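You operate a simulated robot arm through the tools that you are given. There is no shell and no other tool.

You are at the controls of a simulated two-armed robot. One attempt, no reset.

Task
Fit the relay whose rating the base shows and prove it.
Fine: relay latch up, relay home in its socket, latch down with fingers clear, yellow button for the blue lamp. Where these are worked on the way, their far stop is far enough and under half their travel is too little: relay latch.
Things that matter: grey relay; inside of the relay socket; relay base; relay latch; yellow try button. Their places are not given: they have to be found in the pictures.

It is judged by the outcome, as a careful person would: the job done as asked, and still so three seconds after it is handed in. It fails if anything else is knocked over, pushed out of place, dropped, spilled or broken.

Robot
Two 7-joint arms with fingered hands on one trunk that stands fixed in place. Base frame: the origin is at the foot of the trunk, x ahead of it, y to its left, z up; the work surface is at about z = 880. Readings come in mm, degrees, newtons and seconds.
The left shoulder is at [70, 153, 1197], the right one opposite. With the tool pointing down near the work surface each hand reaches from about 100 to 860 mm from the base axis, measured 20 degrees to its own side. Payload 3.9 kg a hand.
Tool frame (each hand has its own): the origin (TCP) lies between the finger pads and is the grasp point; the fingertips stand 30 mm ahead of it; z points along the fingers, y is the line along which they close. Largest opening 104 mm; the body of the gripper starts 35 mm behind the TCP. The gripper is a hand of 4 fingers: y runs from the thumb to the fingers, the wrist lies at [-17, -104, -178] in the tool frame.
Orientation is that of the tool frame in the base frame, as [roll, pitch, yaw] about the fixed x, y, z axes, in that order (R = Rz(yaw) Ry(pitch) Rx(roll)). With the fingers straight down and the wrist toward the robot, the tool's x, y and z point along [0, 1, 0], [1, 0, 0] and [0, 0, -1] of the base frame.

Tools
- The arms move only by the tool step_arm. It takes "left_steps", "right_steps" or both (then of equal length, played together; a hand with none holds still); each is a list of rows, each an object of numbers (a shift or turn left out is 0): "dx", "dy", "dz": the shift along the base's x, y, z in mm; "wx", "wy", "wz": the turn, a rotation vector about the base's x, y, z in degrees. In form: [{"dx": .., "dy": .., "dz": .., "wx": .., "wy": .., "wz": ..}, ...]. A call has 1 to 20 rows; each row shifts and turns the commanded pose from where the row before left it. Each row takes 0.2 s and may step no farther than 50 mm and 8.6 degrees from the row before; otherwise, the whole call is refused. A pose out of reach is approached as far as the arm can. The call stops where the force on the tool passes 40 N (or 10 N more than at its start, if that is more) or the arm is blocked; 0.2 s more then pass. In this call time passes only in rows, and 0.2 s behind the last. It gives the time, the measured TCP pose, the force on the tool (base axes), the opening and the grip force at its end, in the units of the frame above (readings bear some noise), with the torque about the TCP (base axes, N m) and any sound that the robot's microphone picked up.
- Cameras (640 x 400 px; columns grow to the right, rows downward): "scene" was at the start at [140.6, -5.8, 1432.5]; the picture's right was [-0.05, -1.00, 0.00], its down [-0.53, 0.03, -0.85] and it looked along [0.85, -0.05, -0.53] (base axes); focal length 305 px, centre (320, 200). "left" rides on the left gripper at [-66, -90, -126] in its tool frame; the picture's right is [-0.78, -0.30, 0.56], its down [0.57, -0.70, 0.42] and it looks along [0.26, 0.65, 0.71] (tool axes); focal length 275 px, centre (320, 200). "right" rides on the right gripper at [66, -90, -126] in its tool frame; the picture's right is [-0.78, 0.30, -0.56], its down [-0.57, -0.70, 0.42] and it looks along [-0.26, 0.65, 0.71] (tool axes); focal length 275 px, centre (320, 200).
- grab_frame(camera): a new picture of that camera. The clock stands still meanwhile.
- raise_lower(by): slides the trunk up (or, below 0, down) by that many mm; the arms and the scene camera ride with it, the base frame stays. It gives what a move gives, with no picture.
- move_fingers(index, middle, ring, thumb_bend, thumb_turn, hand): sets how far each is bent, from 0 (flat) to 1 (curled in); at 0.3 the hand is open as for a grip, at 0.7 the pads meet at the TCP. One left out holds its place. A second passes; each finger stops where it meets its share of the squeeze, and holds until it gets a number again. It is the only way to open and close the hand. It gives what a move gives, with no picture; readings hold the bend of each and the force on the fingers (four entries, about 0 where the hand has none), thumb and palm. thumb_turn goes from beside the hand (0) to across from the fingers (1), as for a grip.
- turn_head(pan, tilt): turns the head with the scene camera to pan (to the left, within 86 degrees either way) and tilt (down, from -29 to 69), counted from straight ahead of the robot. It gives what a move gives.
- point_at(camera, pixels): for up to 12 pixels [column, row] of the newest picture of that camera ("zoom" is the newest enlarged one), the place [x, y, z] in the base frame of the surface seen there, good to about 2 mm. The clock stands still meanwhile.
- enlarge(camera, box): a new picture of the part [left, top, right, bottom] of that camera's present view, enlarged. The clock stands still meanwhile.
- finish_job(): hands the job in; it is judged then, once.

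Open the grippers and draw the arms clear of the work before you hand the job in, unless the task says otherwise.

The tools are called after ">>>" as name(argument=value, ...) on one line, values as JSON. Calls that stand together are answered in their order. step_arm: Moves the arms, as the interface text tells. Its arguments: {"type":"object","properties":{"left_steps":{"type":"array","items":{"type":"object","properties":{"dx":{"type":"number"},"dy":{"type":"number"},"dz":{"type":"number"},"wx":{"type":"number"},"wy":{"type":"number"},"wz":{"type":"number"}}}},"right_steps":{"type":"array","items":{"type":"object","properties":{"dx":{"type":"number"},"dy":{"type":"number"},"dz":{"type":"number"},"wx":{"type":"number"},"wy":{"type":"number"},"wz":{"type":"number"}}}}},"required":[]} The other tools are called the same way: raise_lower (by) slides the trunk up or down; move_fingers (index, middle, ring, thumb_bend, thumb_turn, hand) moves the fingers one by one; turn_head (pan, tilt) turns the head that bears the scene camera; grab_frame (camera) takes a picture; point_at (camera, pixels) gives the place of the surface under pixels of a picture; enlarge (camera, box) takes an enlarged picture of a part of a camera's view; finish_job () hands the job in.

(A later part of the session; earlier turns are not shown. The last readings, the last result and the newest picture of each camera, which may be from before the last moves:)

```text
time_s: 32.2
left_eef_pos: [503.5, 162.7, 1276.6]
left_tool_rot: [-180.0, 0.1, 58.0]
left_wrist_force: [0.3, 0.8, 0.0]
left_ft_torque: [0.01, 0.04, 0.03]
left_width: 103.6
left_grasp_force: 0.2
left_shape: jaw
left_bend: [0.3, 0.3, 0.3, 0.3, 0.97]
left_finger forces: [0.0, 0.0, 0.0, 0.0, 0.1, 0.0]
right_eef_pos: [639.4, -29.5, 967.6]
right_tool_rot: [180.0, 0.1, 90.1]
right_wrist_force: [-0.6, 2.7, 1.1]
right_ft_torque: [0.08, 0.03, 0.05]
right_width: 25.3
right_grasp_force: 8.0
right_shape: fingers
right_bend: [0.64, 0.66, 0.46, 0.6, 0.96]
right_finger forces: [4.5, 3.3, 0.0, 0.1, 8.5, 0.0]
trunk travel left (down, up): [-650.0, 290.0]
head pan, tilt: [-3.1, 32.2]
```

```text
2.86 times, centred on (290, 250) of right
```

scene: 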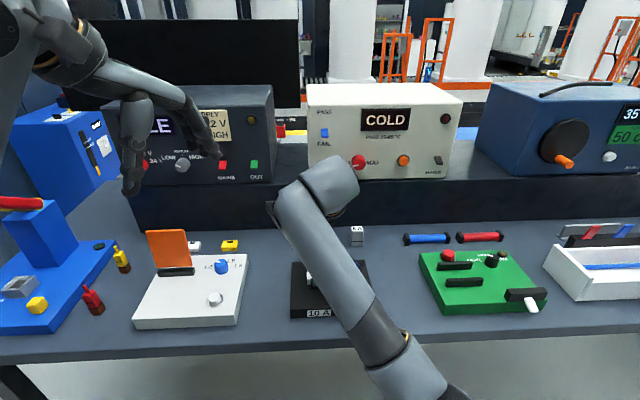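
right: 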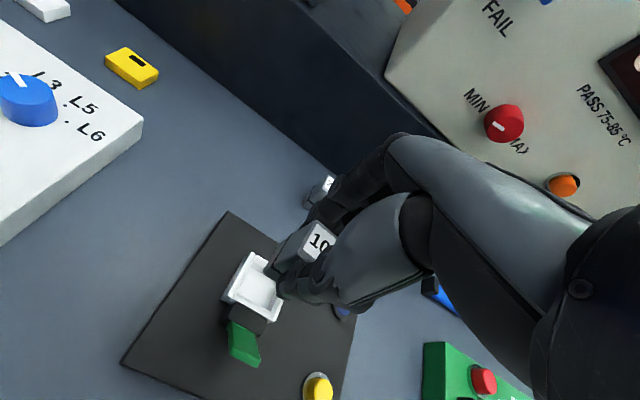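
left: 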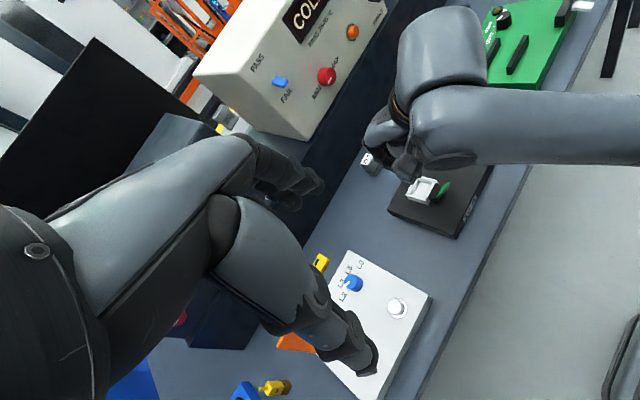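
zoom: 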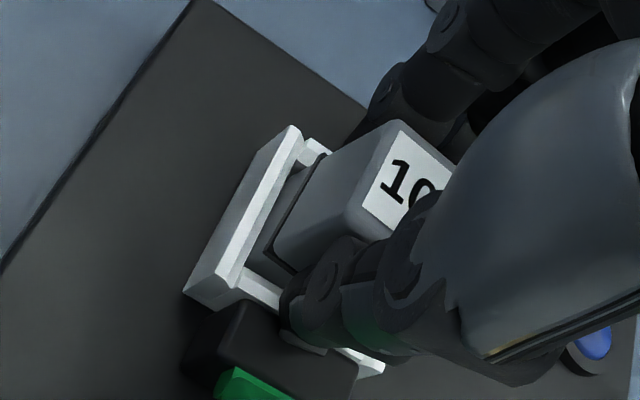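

The gap is on the left and the tool reads +2.7 N in y (touching the right wall). I shift +1 mm in y and press further down.

>>> step_arm(right_steps=[{"dy": 0.8}, {"dy": 0.2, "dz": -1.5}, {"dz": -1.5}, {"dz": -1.5}])

>>> enlarge(camera="right", box=[220, 180, 360, 320])

>>> point_at(camera="zoom", pixels=[[395, 165], [400, 135], [365, 200], [330, 200], [280, 240], [290, 210], [225, 230], [285, 140], [320, 150], [250, 295], [265, 250], [300, 180]])

```text
time_s: 33.2
left_eef_pos: [500.7, 161.8, 1278.3]
left_tool_rot: [179.9, 0.0, 58.0]
left_wrist_force: [-0.6, 0.1, 0.2]
left_ft_torque: [0.0, -0.01, -0.03]
left_width: 103.7
left_grasp_force: 0.1
left_shape: jaw
left_bend: [0.3, 0.3, 0.3, 0.3, 0.97]
left_finger forces: [0.0, 0.1, 0.0, 0.0, 0.0, 0.1]
right_eef_pos: [637.3, -28.8, 966.6]
right_tool_rot: [179.6, -0.1, 90.0]
right_wrist_force: [1.6, 0.0, 17.8]
right_ft_torque: [0.16, 0.49, 0.07]
right_width: 25.0
right_grasp_force: 17.9
right_shape: fingers
right_bend: [0.64, 0.65, 0.46, 0.62, 0.96]
right_finger forces: [5.1, 4.3, 0.0, 0.0, 26.5, 0.1]
trunk travel left (down, up): [-650.0, 290.0]
head pan, tilt: [-3.1, 32.2]
```

```text
2.86 times, centred on (290, 250) of right
```

zoom: 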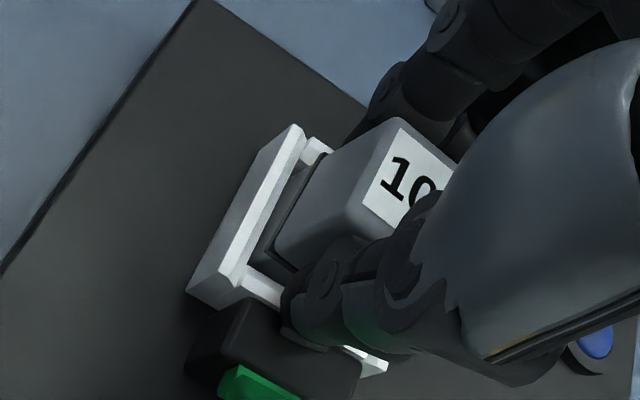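

```text
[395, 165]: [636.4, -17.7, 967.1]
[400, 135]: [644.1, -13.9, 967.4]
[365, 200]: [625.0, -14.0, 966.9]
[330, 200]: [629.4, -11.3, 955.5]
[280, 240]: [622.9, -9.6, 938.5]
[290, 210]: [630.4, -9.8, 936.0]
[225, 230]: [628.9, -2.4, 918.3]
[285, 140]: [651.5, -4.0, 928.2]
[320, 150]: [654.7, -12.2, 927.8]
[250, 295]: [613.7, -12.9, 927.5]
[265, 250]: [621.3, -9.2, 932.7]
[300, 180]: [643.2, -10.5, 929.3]
```

The 17.8 N upward force acts about 30 mm in front of the TCP: the thumb is resting on the black latch block, while the relay top is at z 967 (≈2 mm short of home). I lift 2 mm, open the fingers a little and then push the relay home from above.

>>> step_arm(right_steps=[{"dz": 1.5}, {"dz": 1.5}])

>>> move_fingers(hand="right", index=0.55, middle=0.55, thumb_bend=0.56)

>>> enlarge(camera="right", box=[200, 180, 380, 380])

>>> point_at(camera="zoom", pixels=[[400, 160], [370, 190], [340, 200], [300, 230], [260, 300], [290, 310], [240, 360], [270, 390]])

```text
time_s: 33.8
left_eef_pos: [501.2, 161.9, 1276.6]
left_tool_rot: [179.9, 0.0, 57.9]
left_wrist_force: [0.0, -0.7, 0.1]
left_ft_torque: [-0.04, 0.02, -0.03]
left_width: 103.8
left_grasp_force: 0.2
left_shape: jaw
left_bend: [0.3, 0.3, 0.3, 0.3, 0.97]
left_finger forces: [0.0, 0.1, 0.0, 0.0, 0.1, 0.0]
right_eef_pos: [637.8, -28.6, 965.5]
right_tool_rot: [-180.0, -0.1, 90.1]
right_wrist_force: [1.2, 0.5, 12.5]
right_ft_torque: [0.14, 0.27, 0.05]
right_width: 25.1
right_grasp_force: 15.5
right_shape: fingers
right_bend: [0.64, 0.65, 0.46, 0.62, 0.96]
right_finger forces: [5.3, 4.6, 0.0, 0.0, 20.1, 0.1]
trunk travel left (down, up): [-650.0, 290.0]
head pan, tilt: [-3.1, 32.2]
```

```text
time_s: 34.8
left_eef_pos: [502.1, 163.1, 1276.5]
left_tool_rot: [179.8, 0.0, 58.0]
left_wrist_force: [-0.3, 0.7, 0.5]
left_ft_torque: [-0.03, -0.03, 0.04]
left_width: 103.8
left_grasp_force: 0.0
left_shape: jaw
left_bend: [0.3, 0.3, 0.3, 0.3, 0.97]
left_finger forces: [0.0, 0.0, 0.0, 0.0, 0.0, 0.0]
right_eef_pos: [638.2, -27.3, 966.3]
right_tool_rot: [-180.0, 0.0, 90.0]
right_wrist_force: [1.1, 1.4, 11.0]
right_ft_torque: [0.16, 0.29, -0.03]
right_width: 35.8
right_grasp_force: 5.7
right_shape: fingers
right_bend: [0.55, 0.55, 0.46, 0.59, 0.96]
right_finger forces: [0.1, 0.0, 0.0, 0.0, 11.2, 0.0]
trunk travel left (down, up): [-650.0, 290.0]
head pan, tilt: [-3.1, 32.2]
```

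```text
2.00 times, centred on (290, 280) of right
```

zoom: 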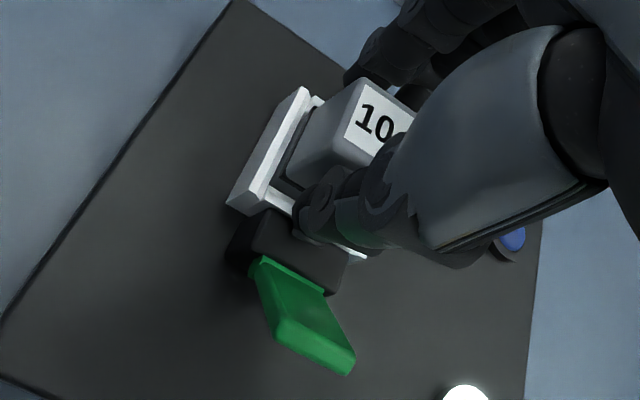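

```text
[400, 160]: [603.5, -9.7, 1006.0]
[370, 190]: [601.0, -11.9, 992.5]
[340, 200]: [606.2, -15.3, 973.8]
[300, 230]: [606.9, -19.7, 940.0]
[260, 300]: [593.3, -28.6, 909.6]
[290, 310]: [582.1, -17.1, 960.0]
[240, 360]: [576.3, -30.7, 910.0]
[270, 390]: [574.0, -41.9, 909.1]
```

The fingers have let go; the thumb still bears on the block with ~11 N. I raise the hand 6 mm to free it and look again.

>>> step_arm(right_steps=[{"dz": 2}, {"dz": 2}, {"dz": 2}])

>>> enlarge(camera="right", box=[200, 180, 380, 380])

>>> point_at(camera="zoom", pixels=[[365, 90], [345, 145], [370, 120], [325, 140], [295, 185], [300, 215], [275, 320], [290, 340], [340, 360]])

```text
time_s: 35.6
left_eef_pos: [502.9, 161.9, 1276.4]
left_tool_rot: [-180.0, 0.1, 58.0]
left_wrist_force: [0.4, -0.8, 0.1]
left_ft_torque: [-0.01, 0.01, -0.03]
left_width: 103.7
left_grasp_force: 0.1
left_shape: jaw
left_bend: [0.3, 0.3, 0.3, 0.3, 0.97]
left_finger forces: [0.1, 0.0, 0.1, 0.0, 0.1, 0.1]
right_eef_pos: [639.5, -28.1, 971.3]
right_tool_rot: [-180.0, 0.0, 89.9]
right_wrist_force: [0.1, 0.3, -0.2]
right_ft_torque: [0.03, 0.0, 0.01]
right_width: 39.0
right_grasp_force: 0.0
right_shape: fingers
right_bend: [0.55, 0.55, 0.46, 0.56, 0.97]
right_finger forces: [0.1, 0.0, 0.1, 0.1, 0.1, 0.0]
trunk travel left (down, up): [-650.0, 290.0]
head pan, tilt: [-3.1, 32.2]
```

```text
2.00 times, centred on (290, 280) of right
```

zoom: 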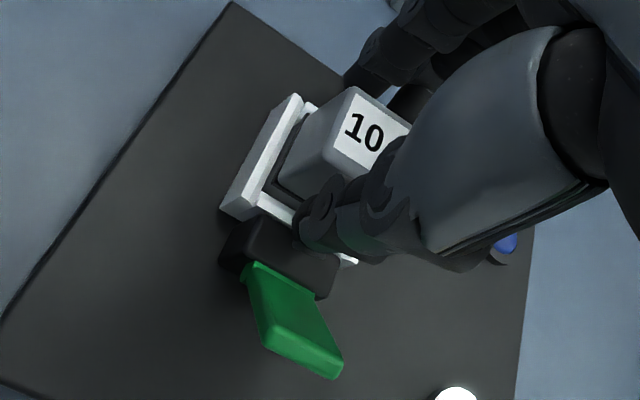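

```text
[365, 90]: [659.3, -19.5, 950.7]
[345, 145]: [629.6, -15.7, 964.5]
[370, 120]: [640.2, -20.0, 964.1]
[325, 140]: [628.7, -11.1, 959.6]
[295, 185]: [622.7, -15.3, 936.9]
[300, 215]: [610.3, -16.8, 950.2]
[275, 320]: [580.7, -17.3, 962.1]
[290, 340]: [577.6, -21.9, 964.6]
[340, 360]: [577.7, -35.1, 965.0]
```

Forces are zero, and the relay top now reads z 964.3 — it dropped about 3 mm toward the floor. I raise the hand clear and inspect.

>>> step_arm(right_steps=[{"dz": 10}, {"dz": 20}, {"dz": 30}, {"dz": 30}])

>>> enlarge(camera="right", box=[180, 200, 360, 400])

>>> point_at(camera="zoom", pixels=[[300, 110], [270, 160], [330, 150], [250, 180], [290, 150], [240, 210], [200, 200], [235, 300]])

>>> enlarge(camera="left", box=[370, 120, 510, 250])

```text
time_s: 36.6
left_eef_pos: [503.7, 163.2, 1276.1]
left_tool_rot: [-180.0, 0.0, 58.0]
left_wrist_force: [-0.1, 0.9, 0.2]
left_ft_torque: [0.0, 0.02, 0.0]
left_width: 103.7
left_grasp_force: 0.0
left_shape: jaw
left_bend: [0.3, 0.3, 0.3, 0.3, 0.97]
left_finger forces: [0.0, 0.0, 0.0, 0.1, 0.0, 0.0]
right_eef_pos: [638.6, -28.7, 1062.7]
right_tool_rot: [179.9, 0.0, 90.1]
right_wrist_force: [-0.4, -0.2, 0.5]
right_ft_torque: [-0.02, 0.0, 0.0]
right_width: 38.9
right_grasp_force: 0.0
right_shape: fingers
right_bend: [0.55, 0.55, 0.46, 0.56, 0.97]
right_finger forces: [0.1, 0.0, 0.0, 0.0, 0.1, 0.1]
trunk travel left (down, up): [-650.0, 290.0]
head pan, tilt: [-3.1, 32.2]
```

```text
2.00 times, centred on (270, 300) of right
```

zoom: 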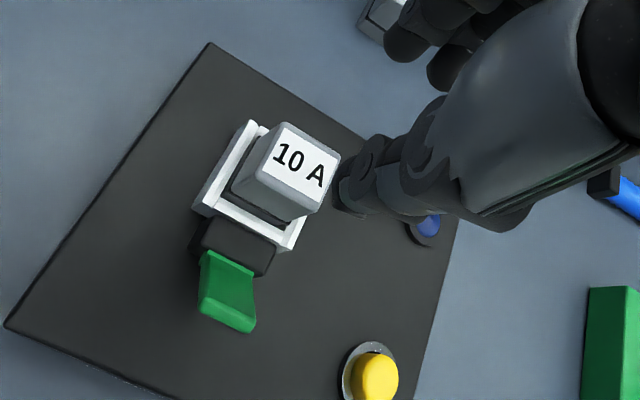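

```text
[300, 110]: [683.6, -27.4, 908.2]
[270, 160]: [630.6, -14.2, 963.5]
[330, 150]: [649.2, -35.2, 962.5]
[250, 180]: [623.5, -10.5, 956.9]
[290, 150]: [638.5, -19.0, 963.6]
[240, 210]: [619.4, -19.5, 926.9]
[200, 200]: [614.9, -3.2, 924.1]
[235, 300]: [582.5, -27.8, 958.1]
```

```text
3.08 times, centred on (440, 185) of left
```

zoom: 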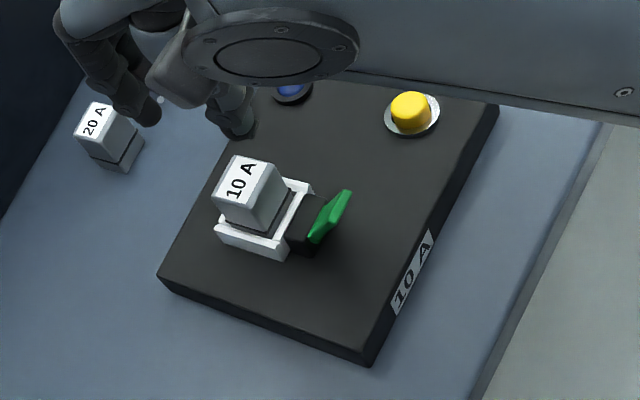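

The 10 A relay stands square in the socket with its top level at z ≈963.3 and the latch still up. I close the fingertips to a point and press the relay from above to make sure it is home.

>>> move_fingers(hand="right", index=0.7, middle=0.7, thumb_bend=0.7)

>>> step_arm(right_steps=[{"dx": -1, "dy": 1, "dz": -25}, {"dz": -25}, {"dz": -10}, {"dz": -5}])

>>> enlarge(camera="right", box=[200, 180, 380, 380])

```text
time_s: 37.6
left_eef_pos: [504.6, 163.1, 1276.5]
left_tool_rot: [180.0, 0.0, 58.0]
left_wrist_force: [-0.2, 0.2, 0.3]
left_ft_torque: [0.03, -0.01, -0.02]
left_width: 103.9
left_grasp_force: 0.1
left_shape: jaw
left_bend: [0.3, 0.3, 0.3, 0.3, 0.97]
left_finger forces: [0.0, 0.0, 0.0, 0.0, 0.0, 0.0]
right_eef_pos: [638.9, -27.8, 1063.3]
right_tool_rot: [-180.0, 0.0, 90.0]
right_wrist_force: [-0.5, 0.4, 0.7]
right_ft_torque: [0.01, 0.0, 0.01]
right_width: 3.2
right_grasp_force: 0.1
right_shape: fingers
right_bend: [0.7, 0.7, 0.46, 0.7, 0.97]
right_finger forces: [0.0, 0.0, 0.0, 0.0, 0.1, 0.1]
trunk travel left (down, up): [-650.0, 290.0]
head pan, tilt: [-3.1, 32.2]
```

```text
time_s: 38.6
left_eef_pos: [503.6, 161.7, 1276.5]
left_tool_rot: [-179.9, 0.0, 58.0]
left_wrist_force: [0.9, 0.3, 0.6]
left_ft_torque: [-0.02, -0.02, -0.04]
left_width: 103.6
left_grasp_force: 0.1
left_shape: jaw
left_bend: [0.3, 0.3, 0.3, 0.3, 0.97]
left_finger forces: [0.0, 0.1, 0.1, 0.0, 0.1, 0.0]
right_eef_pos: [638.3, -27.1, 997.1]
right_tool_rot: [180.0, -0.1, 90.2]
right_wrist_force: [0.9, -0.4, 1.0]
right_ft_torque: [-0.02, -0.02, -0.03]
right_width: 3.3
right_grasp_force: 0.0
right_shape: fingers
right_bend: [0.7, 0.7, 0.46, 0.7, 0.97]
right_finger forces: [0.0, 0.0, 0.1, 0.1, 0.0, 0.1]
trunk travel left (down, up): [-650.0, 290.0]
head pan, tilt: [-3.1, 32.2]
```

```text
2.00 times, centred on (290, 280) of right
```

zoom: 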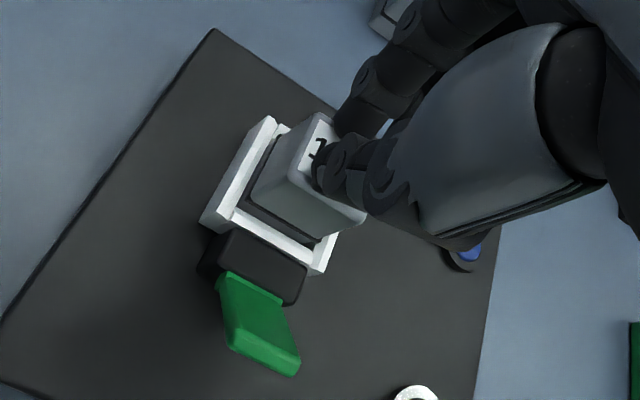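

Tips hover over the relay top. I press down in small steps.

>>> step_arm(right_steps=[{"dz": -3}, {"dz": -2}, {"dz": -2}, {"dz": -2}])

```text
time_s: 39.6
left_eef_pos: [499.3, 161.8, 1277.7]
left_tool_rot: [179.9, -0.1, 58.0]
left_wrist_force: [0.1, 0.6, -1.1]
left_ft_torque: [-0.01, 0.0, 0.0]
left_width: 103.8
left_grasp_force: 0.1
left_shape: jaw
left_bend: [0.3, 0.3, 0.3, 0.3, 0.97]
left_finger forces: [0.1, 0.0, 0.1, 0.1, 0.0, 0.0]
right_eef_pos: [635.5, -27.6, 994.5]
right_tool_rot: [179.1, -0.1, 90.0]
right_wrist_force: [3.5, -2.7, 38.2]
right_ft_torque: [0.37, -0.11, -0.02]
right_width: 1.8
right_grasp_force: 18.3
right_shape: fingers
right_bend: [0.69, 0.7, 0.46, 0.71, 0.97]
right_finger forces: [19.4, 0.1, 0.0, 0.1, 17.4, 0.0]
trunk travel left (down, up): [-650.0, 290.0]
head pan, tilt: [-3.1, 32.2]
```

The relay took 38 N without giving way, so it is bottomed in the socket. I lift off and check its top height.

>>> step_arm(right_steps=[{"dz": 8}, {"dz": 20}, {"dz": 30}, {"dz": 30}])

>>> enlarge(camera="right", box=[180, 200, 360, 400])

>>> point_at(camera="zoom", pixels=[[270, 150], [330, 150], [290, 150], [290, 170], [300, 140], [250, 180], [235, 300], [225, 320]])

```text
time_s: 40.6
left_eef_pos: [504.5, 163.2, 1275.6]
left_tool_rot: [-180.0, 0.1, 57.9]
left_wrist_force: [0.1, -0.2, -0.5]
left_ft_torque: [-0.01, -0.03, 0.0]
left_width: 103.6
left_grasp_force: 0.0
left_shape: jaw
left_bend: [0.3, 0.3, 0.3, 0.3, 0.97]
left_finger forces: [0.0, 0.0, 0.0, 0.1, 0.0, 0.0]
right_eef_pos: [638.0, -28.1, 1073.7]
right_tool_rot: [-179.8, 0.0, 90.0]
right_wrist_force: [-0.6, 0.6, -0.5]
right_ft_torque: [0.0, 0.0, 0.02]
right_width: 2.4
right_grasp_force: 0.1
right_shape: fingers
right_bend: [0.7, 0.7, 0.46, 0.7, 0.97]
right_finger forces: [0.0, 0.1, 0.0, 0.0, 0.0, 0.0]
trunk travel left (down, up): [-650.0, 290.0]
head pan, tilt: [-3.1, 32.2]
```

```text
2.00 times, centred on (270, 300) of right
```

zoom: 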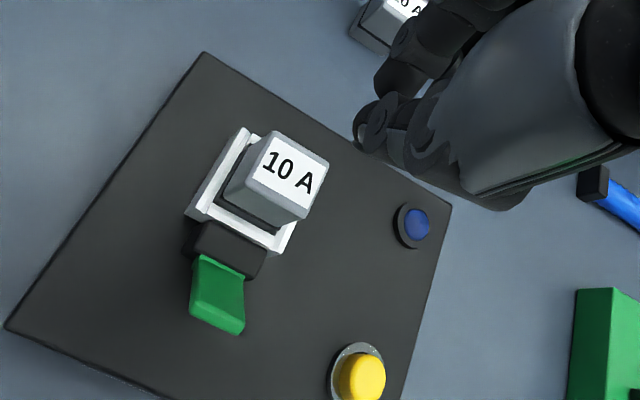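

```text
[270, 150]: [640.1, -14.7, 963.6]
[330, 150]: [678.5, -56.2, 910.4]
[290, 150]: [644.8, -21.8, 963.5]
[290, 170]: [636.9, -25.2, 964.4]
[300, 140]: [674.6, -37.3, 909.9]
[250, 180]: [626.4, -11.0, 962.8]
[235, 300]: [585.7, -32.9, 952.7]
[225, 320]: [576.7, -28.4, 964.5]
```

The relay top stays at z ≈963.8, level. Now for the latch: I close the ring finger as well, and bring the closed fingertips above the lever tip (577, −26, 965).

>>> move_fingers(hand="right", ring=0.7)

>>> step_arm(right_steps=[{"dx": -33, "dy": 0.7}, {"dx": -33, "dy": 0.8}, {"dz": -30}, {"dz": -30}, {"dz": -10}])

>>> enlarge(camera="right", box=[200, 160, 400, 380])

>>> enlarge(camera="left", box=[370, 100, 530, 250])

```text
time_s: 41.6
left_eef_pos: [503.7, 162.8, 1276.8]
left_tool_rot: [180.0, 0.0, 58.0]
left_wrist_force: [0.0, 0.2, 0.1]
left_ft_torque: [0.01, -0.02, 0.02]
left_width: 103.5
left_grasp_force: 0.1
left_shape: jaw
left_bend: [0.3, 0.3, 0.3, 0.3, 0.97]
left_finger forces: [0.0, 0.0, 0.1, 0.1, 0.0, 0.0]
right_eef_pos: [640.7, -26.9, 1077.0]
right_tool_rot: [-180.0, 0.0, 89.9]
right_wrist_force: [0.4, -0.5, 0.2]
right_ft_torque: [0.02, -0.04, 0.0]
right_width: 2.7
right_grasp_force: 0.2
right_shape: fingers
right_bend: [0.7, 0.7, 0.7, 0.7, 0.97]
right_finger forces: [0.0, 0.1, 0.1, 0.0, 0.1, 0.0]
trunk travel left (down, up): [-650.0, 290.0]
head pan, tilt: [-3.1, 32.2]
```

```text
time_s: 43.0
left_eef_pos: [504.3, 163.1, 1276.0]
left_tool_rot: [-179.9, 0.0, 57.9]
left_wrist_force: [0.4, -0.7, -0.5]
left_ft_torque: [0.0, 0.04, -0.04]
left_width: 103.7
left_grasp_force: 0.2
left_shape: jaw
left_bend: [0.3, 0.3, 0.3, 0.3, 0.97]
left_finger forces: [0.0, 0.1, 0.1, 0.1, 0.0, 0.0]
right_eef_pos: [591.6, -78.9, 1011.2]
right_tool_rot: [177.1, 6.3, 86.4]
right_wrist_force: [0.2, -0.3, 0.7]
right_ft_torque: [0.02, -0.01, 0.01]
right_width: 2.5
right_grasp_force: 0.0
right_shape: fingers
right_bend: [0.7, 0.7, 0.7, 0.7, 0.97]
right_finger forces: [0.0, 0.0, 0.0, 0.0, 0.0, 0.1]
trunk travel left (down, up): [-650.0, 290.0]
head pan, tilt: [-3.1, 32.2]
stopped in row 5 (right hand): the arm was blocked; the commanded pose is now the measured one
```

```text
1.82 times, centred on (300, 270) of right
```

zoom: 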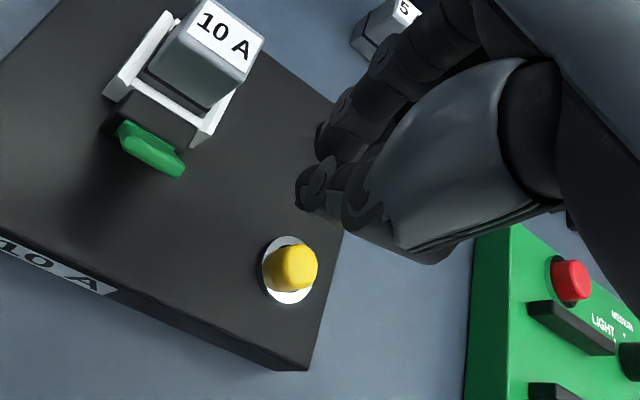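

```text
2.67 times, centred on (450, 175) of left
```

zoom: 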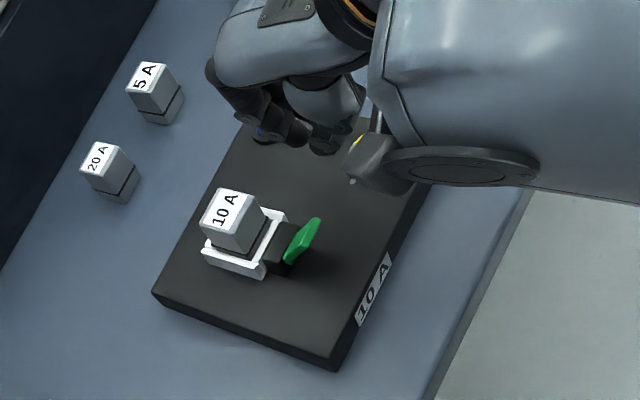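

The arm got blocked and swung to (592, −79, 1011), apparently at an arm limit; relay and latch look undisturbed. I look at the whole scene before moving on.

>>> grab_frame(camera="scene")

>>> grab_frame(camera="left")

>>> grab_frame(camera="right")

```text
taken
```

scene: 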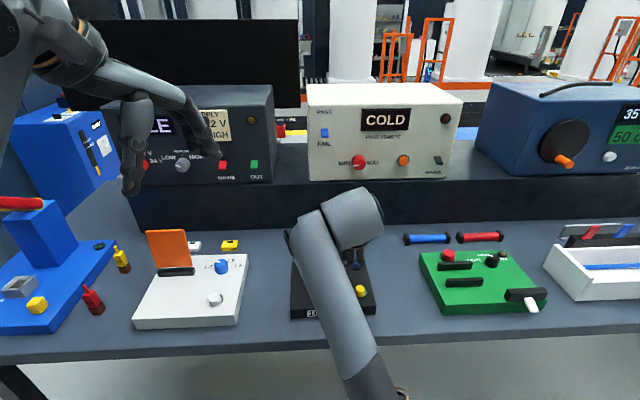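

```text
taken
```

left: 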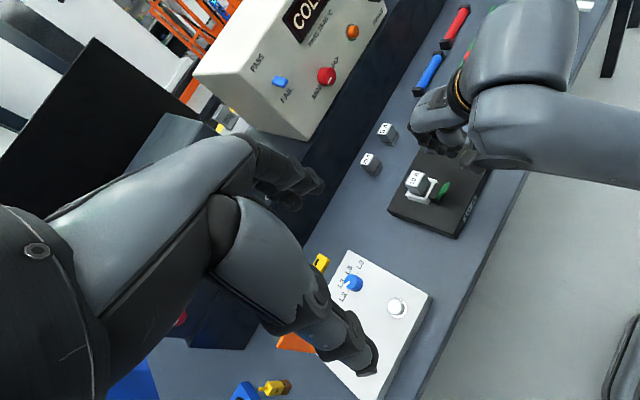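

```text
taken
```

right: 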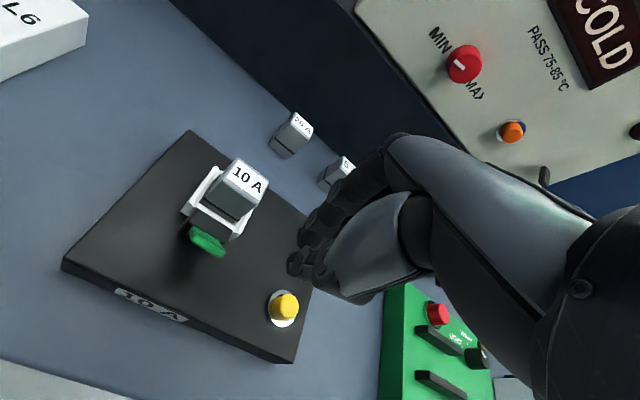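

Nothing is disturbed; the folded elbow is the problem with the wrist toward the robot so close in. I back off up and to the right, then turn the hand to the earlier wrist-right pose, which worked over the lever.

>>> step_arm(right_steps=[{"dy": -20, "dz": 30}, {"dy": -25, "dz": 30}, {"dy": -25, "dz": 30}, {"dy": -25, "dz": 30}])

>>> grab_frame(camera="scene")

```text
time_s: 44.0
left_eef_pos: [503.5, 161.2, 1276.6]
left_tool_rot: [180.0, 0.0, 58.1]
left_wrist_force: [0.9, 1.0, -0.3]
left_ft_torque: [0.0, 0.02, 0.06]
left_width: 103.5
left_grasp_force: 0.0
left_shape: jaw
left_bend: [0.3, 0.3, 0.3, 0.3, 0.97]
left_finger forces: [0.0, 0.0, 0.1, 0.1, 0.0, 0.0]
right_eef_pos: [591.3, -174.4, 1131.9]
right_tool_rot: [177.4, 6.0, 86.7]
right_wrist_force: [0.6, -0.7, 0.2]
right_ft_torque: [0.03, 0.02, -0.01]
right_width: 2.6
right_grasp_force: 0.2
right_shape: fingers
right_bend: [0.7, 0.7, 0.7, 0.7, 0.97]
right_finger forces: [0.0, 0.0, 0.0, 0.1, 0.1, 0.0]
trunk travel left (down, up): [-650.0, 290.0]
head pan, tilt: [-3.1, 32.2]
```

```text
taken
```

scene: 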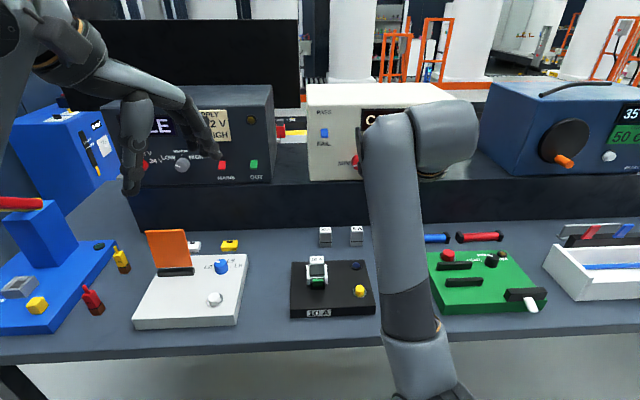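

I level the hand (small wx/wy correction) and turn it about z to yaw 180.

>>> step_arm(right_steps=[{"wx": 6.1, "wy": 2.2}, {"wz": 8.48}, {"wz": 8.48}, {"wz": 8.48}, {"wz": 8.48}, {"wz": 8.48}, {"wz": 8.48}, {"wz": 8.48}, {"wz": 8.48}, {"wz": 8.48}, {"wz": 8.48}, {"wz": 8.5}])

>>> grab_frame(camera="scene")

```text
time_s: 46.2
left_eef_pos: [505.3, 161.3, 1275.8]
left_tool_rot: [-179.9, -0.1, 58.0]
left_wrist_force: [0.2, -0.3, 0.5]
left_ft_torque: [0.01, 0.0, 0.01]
left_width: 103.7
left_grasp_force: 0.2
left_shape: jaw
left_bend: [0.3, 0.3, 0.3, 0.3, 0.97]
left_finger forces: [0.0, 0.0, 0.1, 0.0, 0.0, 0.0]
right_eef_pos: [591.6, -224.8, 1018.1]
right_tool_rot: [-175.6, -10.6, 156.4]
right_wrist_force: [0.5, 0.1, -0.6]
right_ft_torque: [0.01, 0.02, 0.0]
right_width: 2.3
right_grasp_force: 0.0
right_shape: fingers
right_bend: [0.7, 0.7, 0.7, 0.7, 0.97]
right_finger forces: [0.0, 0.0, 0.0, 0.0, 0.1, 0.1]
right hand out of reach, approached as far as the arm can: row 5, 6, 7
trunk travel left (down, up): [-650.0, 290.0]
head pan, tilt: [-3.1, 32.2]
stopped in row 11 (right hand): the arm was blocked; the commanded pose is now the measured one
```

```text
taken
```

scene: 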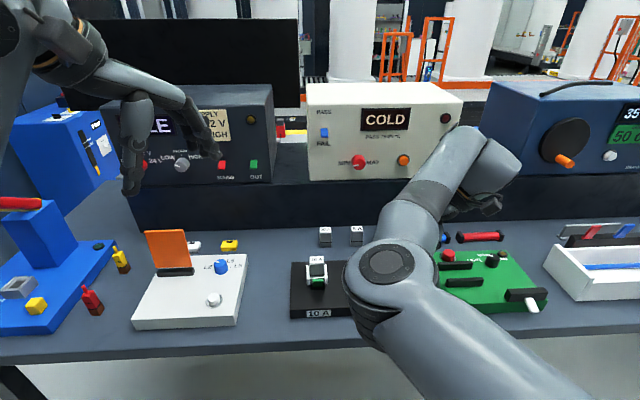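

The arm reconfigured badly: the elbow is now low in front and the hand dropped to (592, −225, 1018). I measure where the elbow and forearm are before any further move.

>>> point_at(camera="scene", pixels=[[390, 265], [352, 290], [365, 330], [400, 215], [440, 170], [500, 160], [480, 205], [440, 320], [420, 240], [355, 265]])

>>> grab_frame(camera="left")

>>> grab_frame(camera="right")

```text
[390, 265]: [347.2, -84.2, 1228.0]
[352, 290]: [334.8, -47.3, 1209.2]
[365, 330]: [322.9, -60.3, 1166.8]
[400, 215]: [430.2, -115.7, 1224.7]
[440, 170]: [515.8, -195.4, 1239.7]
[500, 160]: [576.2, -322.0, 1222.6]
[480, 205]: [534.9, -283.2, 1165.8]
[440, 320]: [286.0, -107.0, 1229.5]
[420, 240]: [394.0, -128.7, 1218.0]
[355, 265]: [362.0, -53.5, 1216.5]
```

```text
taken
```

left: 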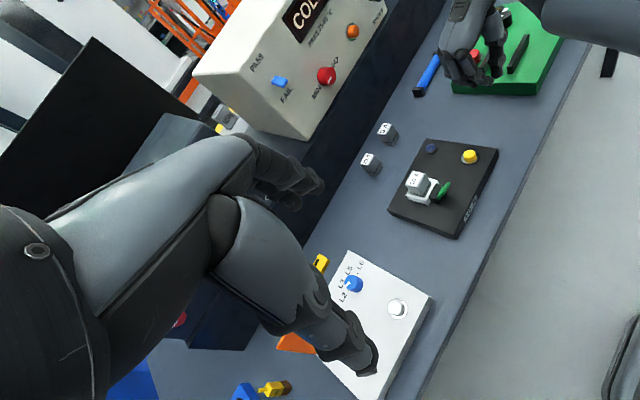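

```text
taken
```

right: 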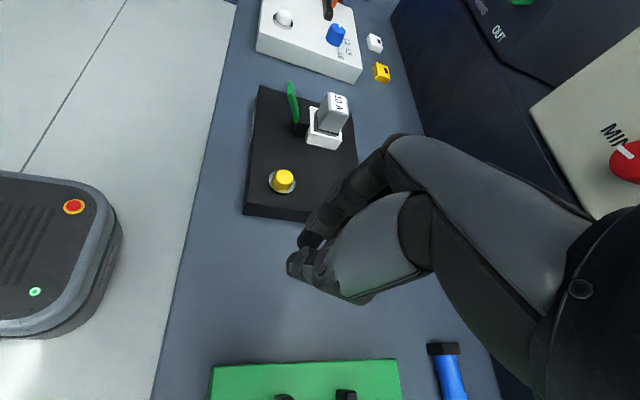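

The elbow (≈(340, −80, 1220)) swung inward but is high above everything, and nothing is touched. I bring the hand up and outward to the right to unfold the arm.

>>> step_arm(right_steps=[{"dy": -15, "dz": 25}, {"dy": -20, "dz": 30}, {"dy": -25, "dz": 30}, {"dy": -25, "dz": 30}])

>>> grab_frame(camera="scene")

```text
time_s: 47.2
left_eef_pos: [502.9, 161.0, 1276.9]
left_tool_rot: [179.9, 0.0, 58.0]
left_wrist_force: [-1.1, -0.5, 0.5]
left_ft_torque: [0.0, 0.02, -0.02]
left_width: 103.7
left_grasp_force: 0.0
left_shape: jaw
left_bend: [0.3, 0.3, 0.3, 0.3, 0.97]
left_finger forces: [0.0, 0.1, 0.0, 0.0, 0.1, 0.1]
right_eef_pos: [589.5, -308.8, 1134.3]
right_tool_rot: [-175.6, -10.6, 156.6]
right_wrist_force: [0.2, -0.1, -0.4]
right_ft_torque: [0.02, 0.0, 0.01]
right_width: 2.8
right_grasp_force: 0.1
right_shape: fingers
right_bend: [0.7, 0.7, 0.7, 0.7, 0.97]
right_finger forces: [0.1, 0.0, 0.0, 0.0, 0.1, 0.0]
trunk travel left (down, up): [-650.0, 290.0]
head pan, tilt: [-3.1, 32.2]
```

```text
taken
```

scene: 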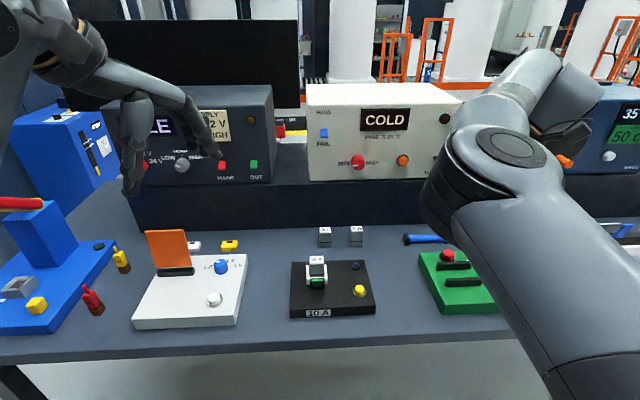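

The hand followed properly. I level it and turn back to yaw 90 while rising toward its starting place, to recover the original elbow-out posture.

>>> step_arm(right_steps=[{"wy": -5.8, "dz": 20}, {"wy": -5.7, "dz": 20}, {"wz": -8.3, "dz": 15}, {"wz": -8.3, "dz": 15}, {"wz": -8.3, "dz": 15}, {"wz": -8.3, "dx": -10}, {"wz": -8.3, "dx": -10}, {"wz": -8.3, "dx": -10}, {"wz": -8.3, "dx": -10}, {"wz": -8.3}])

>>> grab_frame(camera="scene")

```text
time_s: 49.4
left_eef_pos: [503.5, 163.3, 1276.5]
left_tool_rot: [179.9, 0.0, 58.0]
left_wrist_force: [-0.1, 0.4, -0.5]
left_ft_torque: [-0.03, 0.01, 0.03]
left_width: 103.5
left_grasp_force: 0.1
left_shape: jaw
left_bend: [0.3, 0.3, 0.3, 0.3, 0.97]
left_finger forces: [0.1, 0.0, 0.1, 0.0, 0.0, 0.0]
right_eef_pos: [548.2, -312.6, 1219.9]
right_tool_rot: [179.7, -0.1, 89.6]
right_wrist_force: [-0.2, 0.0, 0.8]
right_ft_torque: [0.0, -0.01, 0.0]
right_width: 2.6
right_grasp_force: 0.0
right_shape: fingers
right_bend: [0.7, 0.7, 0.7, 0.7, 0.97]
right_finger forces: [0.1, 0.0, 0.0, 0.0, 0.0, 0.0]
trunk travel left (down, up): [-650.0, 290.0]
head pan, tilt: [-3.1, 32.2]
```

```text
taken
```

scene: 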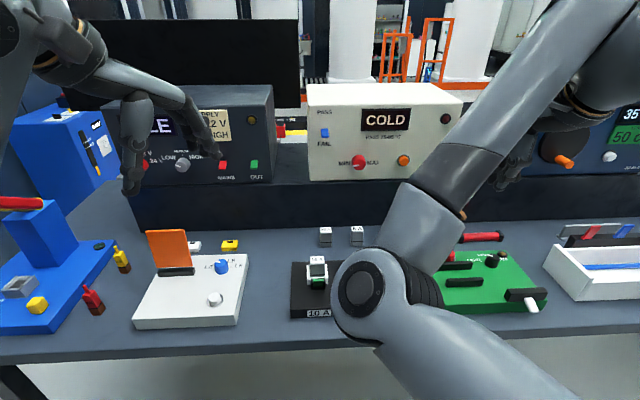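

The hand is back near its start, but the elbow is still turned inward. I stretch the arm out to the right and forward to let the elbow swing out.

>>> step_arm(right_steps=[{"dx": 10, "dy": -35}, {"dx": 10, "dy": -35}, {"dx": 10, "dy": -35}, {"dx": 10, "dy": -35}, {"dx": 10, "dy": -30}])

>>> grab_frame(camera="scene")

```text
time_s: 50.6
left_eef_pos: [503.3, 161.4, 1275.9]
left_tool_rot: [-180.0, -0.2, 58.1]
left_wrist_force: [-0.4, -0.3, -0.8]
left_ft_torque: [0.02, -0.01, 0.02]
left_width: 103.6
left_grasp_force: 0.0
left_shape: jaw
left_bend: [0.3, 0.3, 0.3, 0.3, 0.97]
left_finger forces: [0.0, 0.0, 0.1, 0.1, 0.1, 0.0]
right_eef_pos: [600.1, -480.4, 1217.3]
right_tool_rot: [179.9, -0.3, 90.7]
right_wrist_force: [0.0, -1.1, -0.7]
right_ft_torque: [0.0, 0.0, 0.02]
right_width: 2.5
right_grasp_force: 0.0
right_shape: fingers
right_bend: [0.7, 0.7, 0.7, 0.7, 0.97]
right_finger forces: [0.0, 0.0, 0.0, 0.0, 0.0, 0.1]
trunk travel left (down, up): [-650.0, 290.0]
head pan, tilt: [-3.1, 32.2]
```

```text
taken
```

scene: 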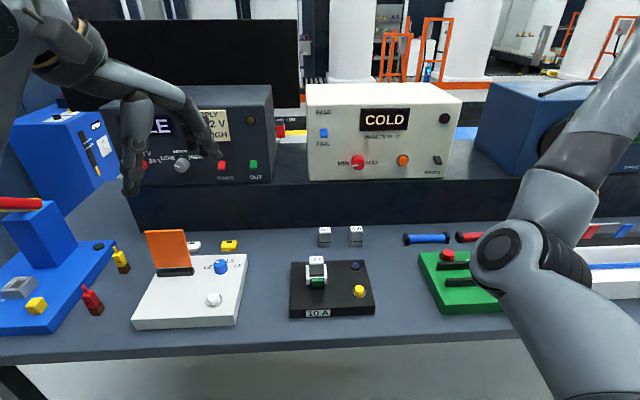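

The right arm is now off to the right, clear of the relay base. I'll do the latch and button with the left arm: first turn the left hand to yaw 0 (wrist to the left).

>>> step_arm(left_steps=[{"wz": -8.3, "dx": 10}, {"wz": -8.3, "dx": 10}, {"wz": -8.3, "dx": 10}, {"wz": -8.3, "dx": 10}, {"wz": -8.3, "dx": 10}, {"wz": -8.3}, {"wz": -8.2}])

>>> grab_frame(camera="scene")

>>> point_at(camera="scene", pixels=[[500, 250], [540, 300], [560, 210], [600, 120]])

```text
time_s: 52.2
left_eef_pos: [553.6, 162.6, 1275.8]
left_tool_rot: [179.9, 0.1, -0.2]
left_wrist_force: [-0.1, 0.3, 0.3]
left_ft_torque: [0.0, 0.05, -0.02]
left_width: 103.7
left_grasp_force: 0.0
left_shape: jaw
left_bend: [0.3, 0.3, 0.3, 0.3, 0.97]
left_finger forces: [0.0, 0.0, 0.0, 0.0, 0.0, 0.0]
right_eef_pos: [599.5, -477.6, 1217.8]
right_tool_rot: [179.9, -0.1, 90.6]
right_wrist_force: [-0.4, 1.0, -0.2]
right_ft_torque: [-0.01, 0.02, 0.03]
right_width: 2.5
right_grasp_force: 0.2
right_shape: fingers
right_bend: [0.7, 0.7, 0.7, 0.7, 0.97]
right_finger forces: [0.0, 0.0, 0.0, 0.1, 0.0, 0.1]
trunk travel left (down, up): [-650.0, 290.0]
head pan, tilt: [-3.1, 32.2]
```

```text
taken
```

scene: 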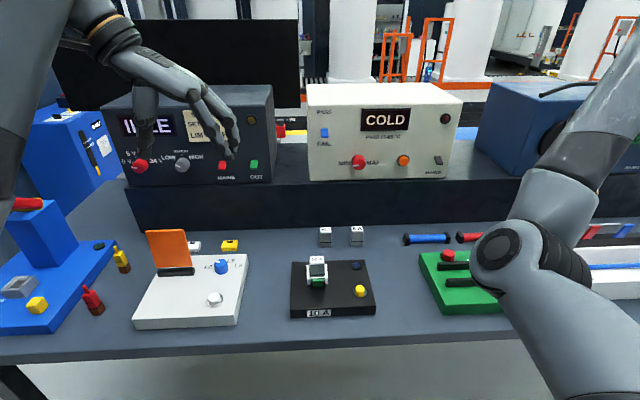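

```text
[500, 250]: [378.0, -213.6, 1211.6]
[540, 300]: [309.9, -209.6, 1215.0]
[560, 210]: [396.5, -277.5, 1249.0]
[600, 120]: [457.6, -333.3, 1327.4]
```

Left hand is at yaw 0. I close its fingertips to a point and bring it above the lever at z ≈1060.

>>> move_fingers(hand="left", index=0.7, middle=0.7, ring=0.7, thumb_bend=0.7)

>>> step_arm(left_steps=[{"dx": 2.9, "dy": -31.4, "dz": -35}, {"dx": 2.9, "dy": -31.4, "dz": -35}, {"dx": 2.9, "dy": -31.4, "dz": -35}, {"dx": 2.9, "dy": -31.4, "dz": -35}, {"dx": 2.9, "dy": -31.4, "dz": -35}, {"dx": 2.9, "dy": -31.4, "dz": -35}])

>>> grab_frame(camera="scene")

>>> grab_frame(camera="left")

```text
time_s: 53.2
left_eef_pos: [554.4, 163.2, 1276.2]
left_tool_rot: [180.0, -0.1, 0.0]
left_wrist_force: [0.1, -0.5, -0.5]
left_ft_torque: [-0.01, 0.0, 0.01]
left_width: 3.1
left_grasp_force: 0.1
left_shape: fingers
left_bend: [0.7, 0.7, 0.7, 0.7, 0.97]
left_finger forces: [0.1, 0.0, 0.0, 0.0, 0.0, 0.0]
right_eef_pos: [600.0, -476.2, 1217.5]
right_tool_rot: [179.8, -0.2, 90.6]
right_wrist_force: [0.5, -0.7, 0.0]
right_ft_torque: [0.0, 0.0, 0.01]
right_width: 2.7
right_grasp_force: 0.0
right_shape: fingers
right_bend: [0.7, 0.7, 0.7, 0.7, 0.97]
right_finger forces: [0.1, 0.0, 0.1, 0.0, 0.0, 0.1]
trunk travel left (down, up): [-650.0, 290.0]
head pan, tilt: [-3.1, 32.2]
```

```text
time_s: 54.6
left_eef_pos: [573.0, -26.8, 1065.5]
left_tool_rot: [-180.0, 0.0, 0.0]
left_wrist_force: [-0.1, 0.5, -0.4]
left_ft_torque: [-0.01, 0.02, -0.02]
left_width: 3.1
left_grasp_force: 0.1
left_shape: fingers
left_bend: [0.7, 0.7, 0.7, 0.7, 0.97]
left_finger forces: [0.0, 0.0, 0.0, 0.0, 0.1, 0.1]
right_eef_pos: [599.7, -477.2, 1217.4]
right_tool_rot: [179.9, 0.0, 90.5]
right_wrist_force: [0.2, -0.2, -0.2]
right_ft_torque: [0.02, 0.01, -0.04]
right_width: 2.5
right_grasp_force: 0.1
right_shape: fingers
right_bend: [0.7, 0.7, 0.7, 0.7, 0.97]
right_finger forces: [0.1, 0.0, 0.1, 0.0, 0.1, 0.0]
trunk travel left (down, up): [-650.0, 290.0]
head pan, tilt: [-3.1, 32.2]
```

```text
taken
```

scene: 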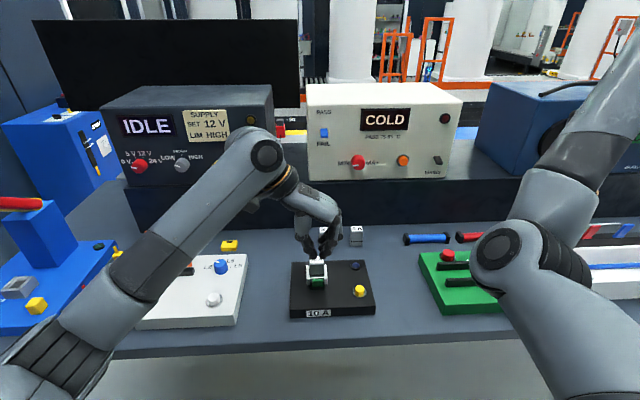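

```text
taken
```

left: 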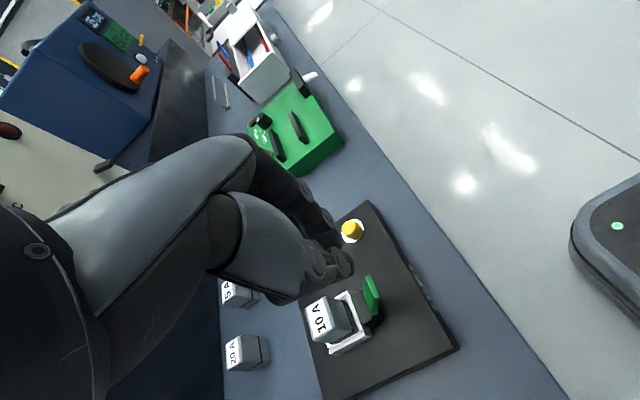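

The left arm sits well and the scene camera sees everything. I curl the ring finger out of the way and lower the tips to just above the lever tip.

>>> move_fingers(hand="left", ring=1.0)

>>> step_arm(left_steps=[{"dx": -6, "dz": -20}, {"dz": -20}, {"dz": -20}])

>>> enlarge(camera="scene", box=[280, 200, 390, 320])

>>> enlarge(camera="left", box=[280, 200, 440, 380])

```text
time_s: 55.6
left_eef_pos: [571.4, -24.7, 1065.8]
left_tool_rot: [-180.0, 0.0, 0.0]
left_wrist_force: [-0.4, 0.1, -0.2]
left_ft_torque: [0.01, 0.0, 0.0]
left_width: 3.4
left_grasp_force: 0.2
left_shape: fingers
left_bend: [0.7, 0.7, 1.0, 0.7, 0.97]
left_finger forces: [0.0, 0.0, 0.0, 0.2, 0.1, 0.1]
right_eef_pos: [598.7, -477.0, 1218.3]
right_tool_rot: [180.0, -0.1, 90.6]
right_wrist_force: [-0.4, 0.0, -0.3]
right_ft_torque: [-0.05, -0.01, 0.01]
right_width: 2.6
right_grasp_force: 0.2
right_shape: fingers
right_bend: [0.7, 0.7, 0.7, 0.7, 0.97]
right_finger forces: [0.0, 0.0, 0.1, 0.0, 0.0, 0.1]
trunk travel left (down, up): [-650.0, 290.0]
head pan, tilt: [-3.1, 32.2]
```

```text
time_s: 56.4
left_eef_pos: [564.4, -25.9, 1006.4]
left_tool_rot: [-179.9, 0.0, 0.1]
left_wrist_force: [0.2, 0.3, -0.2]
left_ft_torque: [-0.01, 0.02, 0.0]
left_width: 3.0
left_grasp_force: 0.1
left_shape: fingers
left_bend: [0.7, 0.7, 1.0, 0.7, 0.97]
left_finger forces: [0.0, 0.0, 0.0, 0.0, 0.1, 0.0]
right_eef_pos: [600.2, -476.7, 1218.6]
right_tool_rot: [179.9, 0.0, 90.6]
right_wrist_force: [1.0, 0.7, 0.0]
right_ft_torque: [-0.01, 0.01, 0.0]
right_width: 2.6
right_grasp_force: 0.1
right_shape: fingers
right_bend: [0.7, 0.7, 0.7, 0.7, 0.97]
right_finger forces: [0.0, 0.0, 0.0, 0.1, 0.0, 0.1]
trunk travel left (down, up): [-650.0, 290.0]
head pan, tilt: [-3.1, 32.2]
```

```text
3.33 times, centred on (335, 260) of scene
```

zoom: 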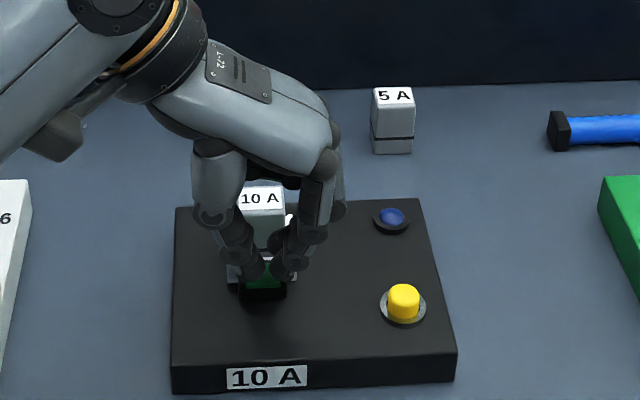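

```text
2.22 times, centred on (360, 290) of left
```

zoom: 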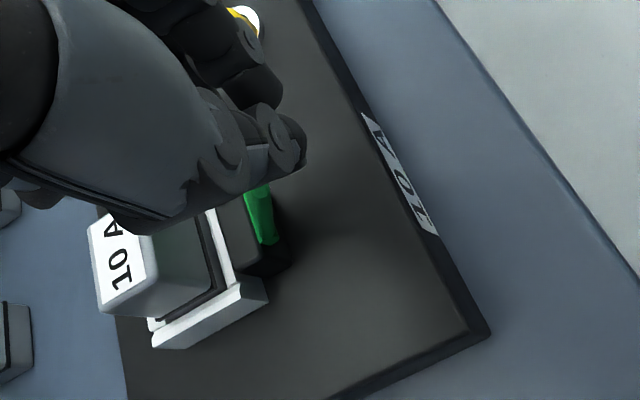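

The tips are right over the lever tip with the relay well clear behind. I press down in 4 mm steps.

>>> step_arm(left_steps=[{"dz": -4}, {"dz": -4}, {"dz": -4}, {"dz": -4}, {"dz": -4}])

>>> enlarge(camera="scene", box=[290, 230, 370, 320])

>>> enlarge(camera="left", box=[280, 200, 440, 380])

```text
time_s: 57.6
left_eef_pos: [564.1, -25.0, 986.5]
left_tool_rot: [179.9, 0.1, 0.0]
left_wrist_force: [0.6, 0.3, 0.8]
left_ft_torque: [-0.02, -0.01, 0.02]
left_width: 3.0
left_grasp_force: 0.6
left_shape: fingers
left_bend: [0.7, 0.7, 1.0, 0.7, 0.97]
left_finger forces: [0.1, 0.4, 0.0, 0.0, 0.0, 0.0]
right_eef_pos: [600.3, -476.5, 1218.3]
right_tool_rot: [179.9, -0.1, 90.5]
right_wrist_force: [-0.1, 0.7, 0.1]
right_ft_torque: [0.0, -0.02, 0.03]
right_width: 2.5
right_grasp_force: 0.0
right_shape: fingers
right_bend: [0.7, 0.7, 0.7, 0.7, 0.97]
right_finger forces: [0.0, 0.0, 0.1, 0.0, 0.1, 0.0]
trunk travel left (down, up): [-650.0, 290.0]
head pan, tilt: [-3.1, 32.2]
```

```text
4.44 times, centred on (330, 275) of scene
```

zoom: 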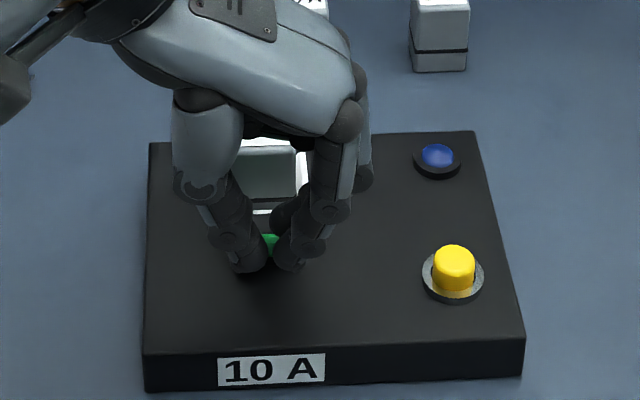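

```text
2.22 times, centred on (360, 290) of left
```

zoom: 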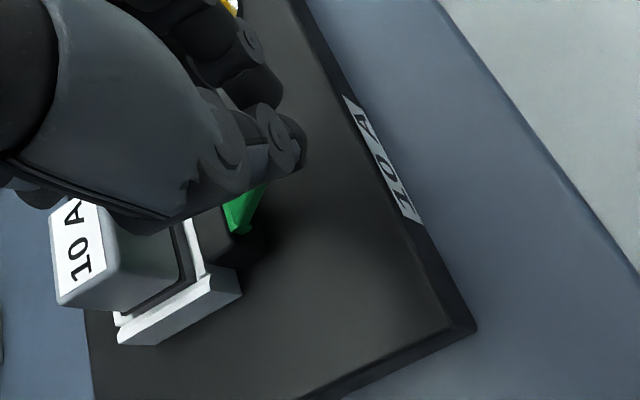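

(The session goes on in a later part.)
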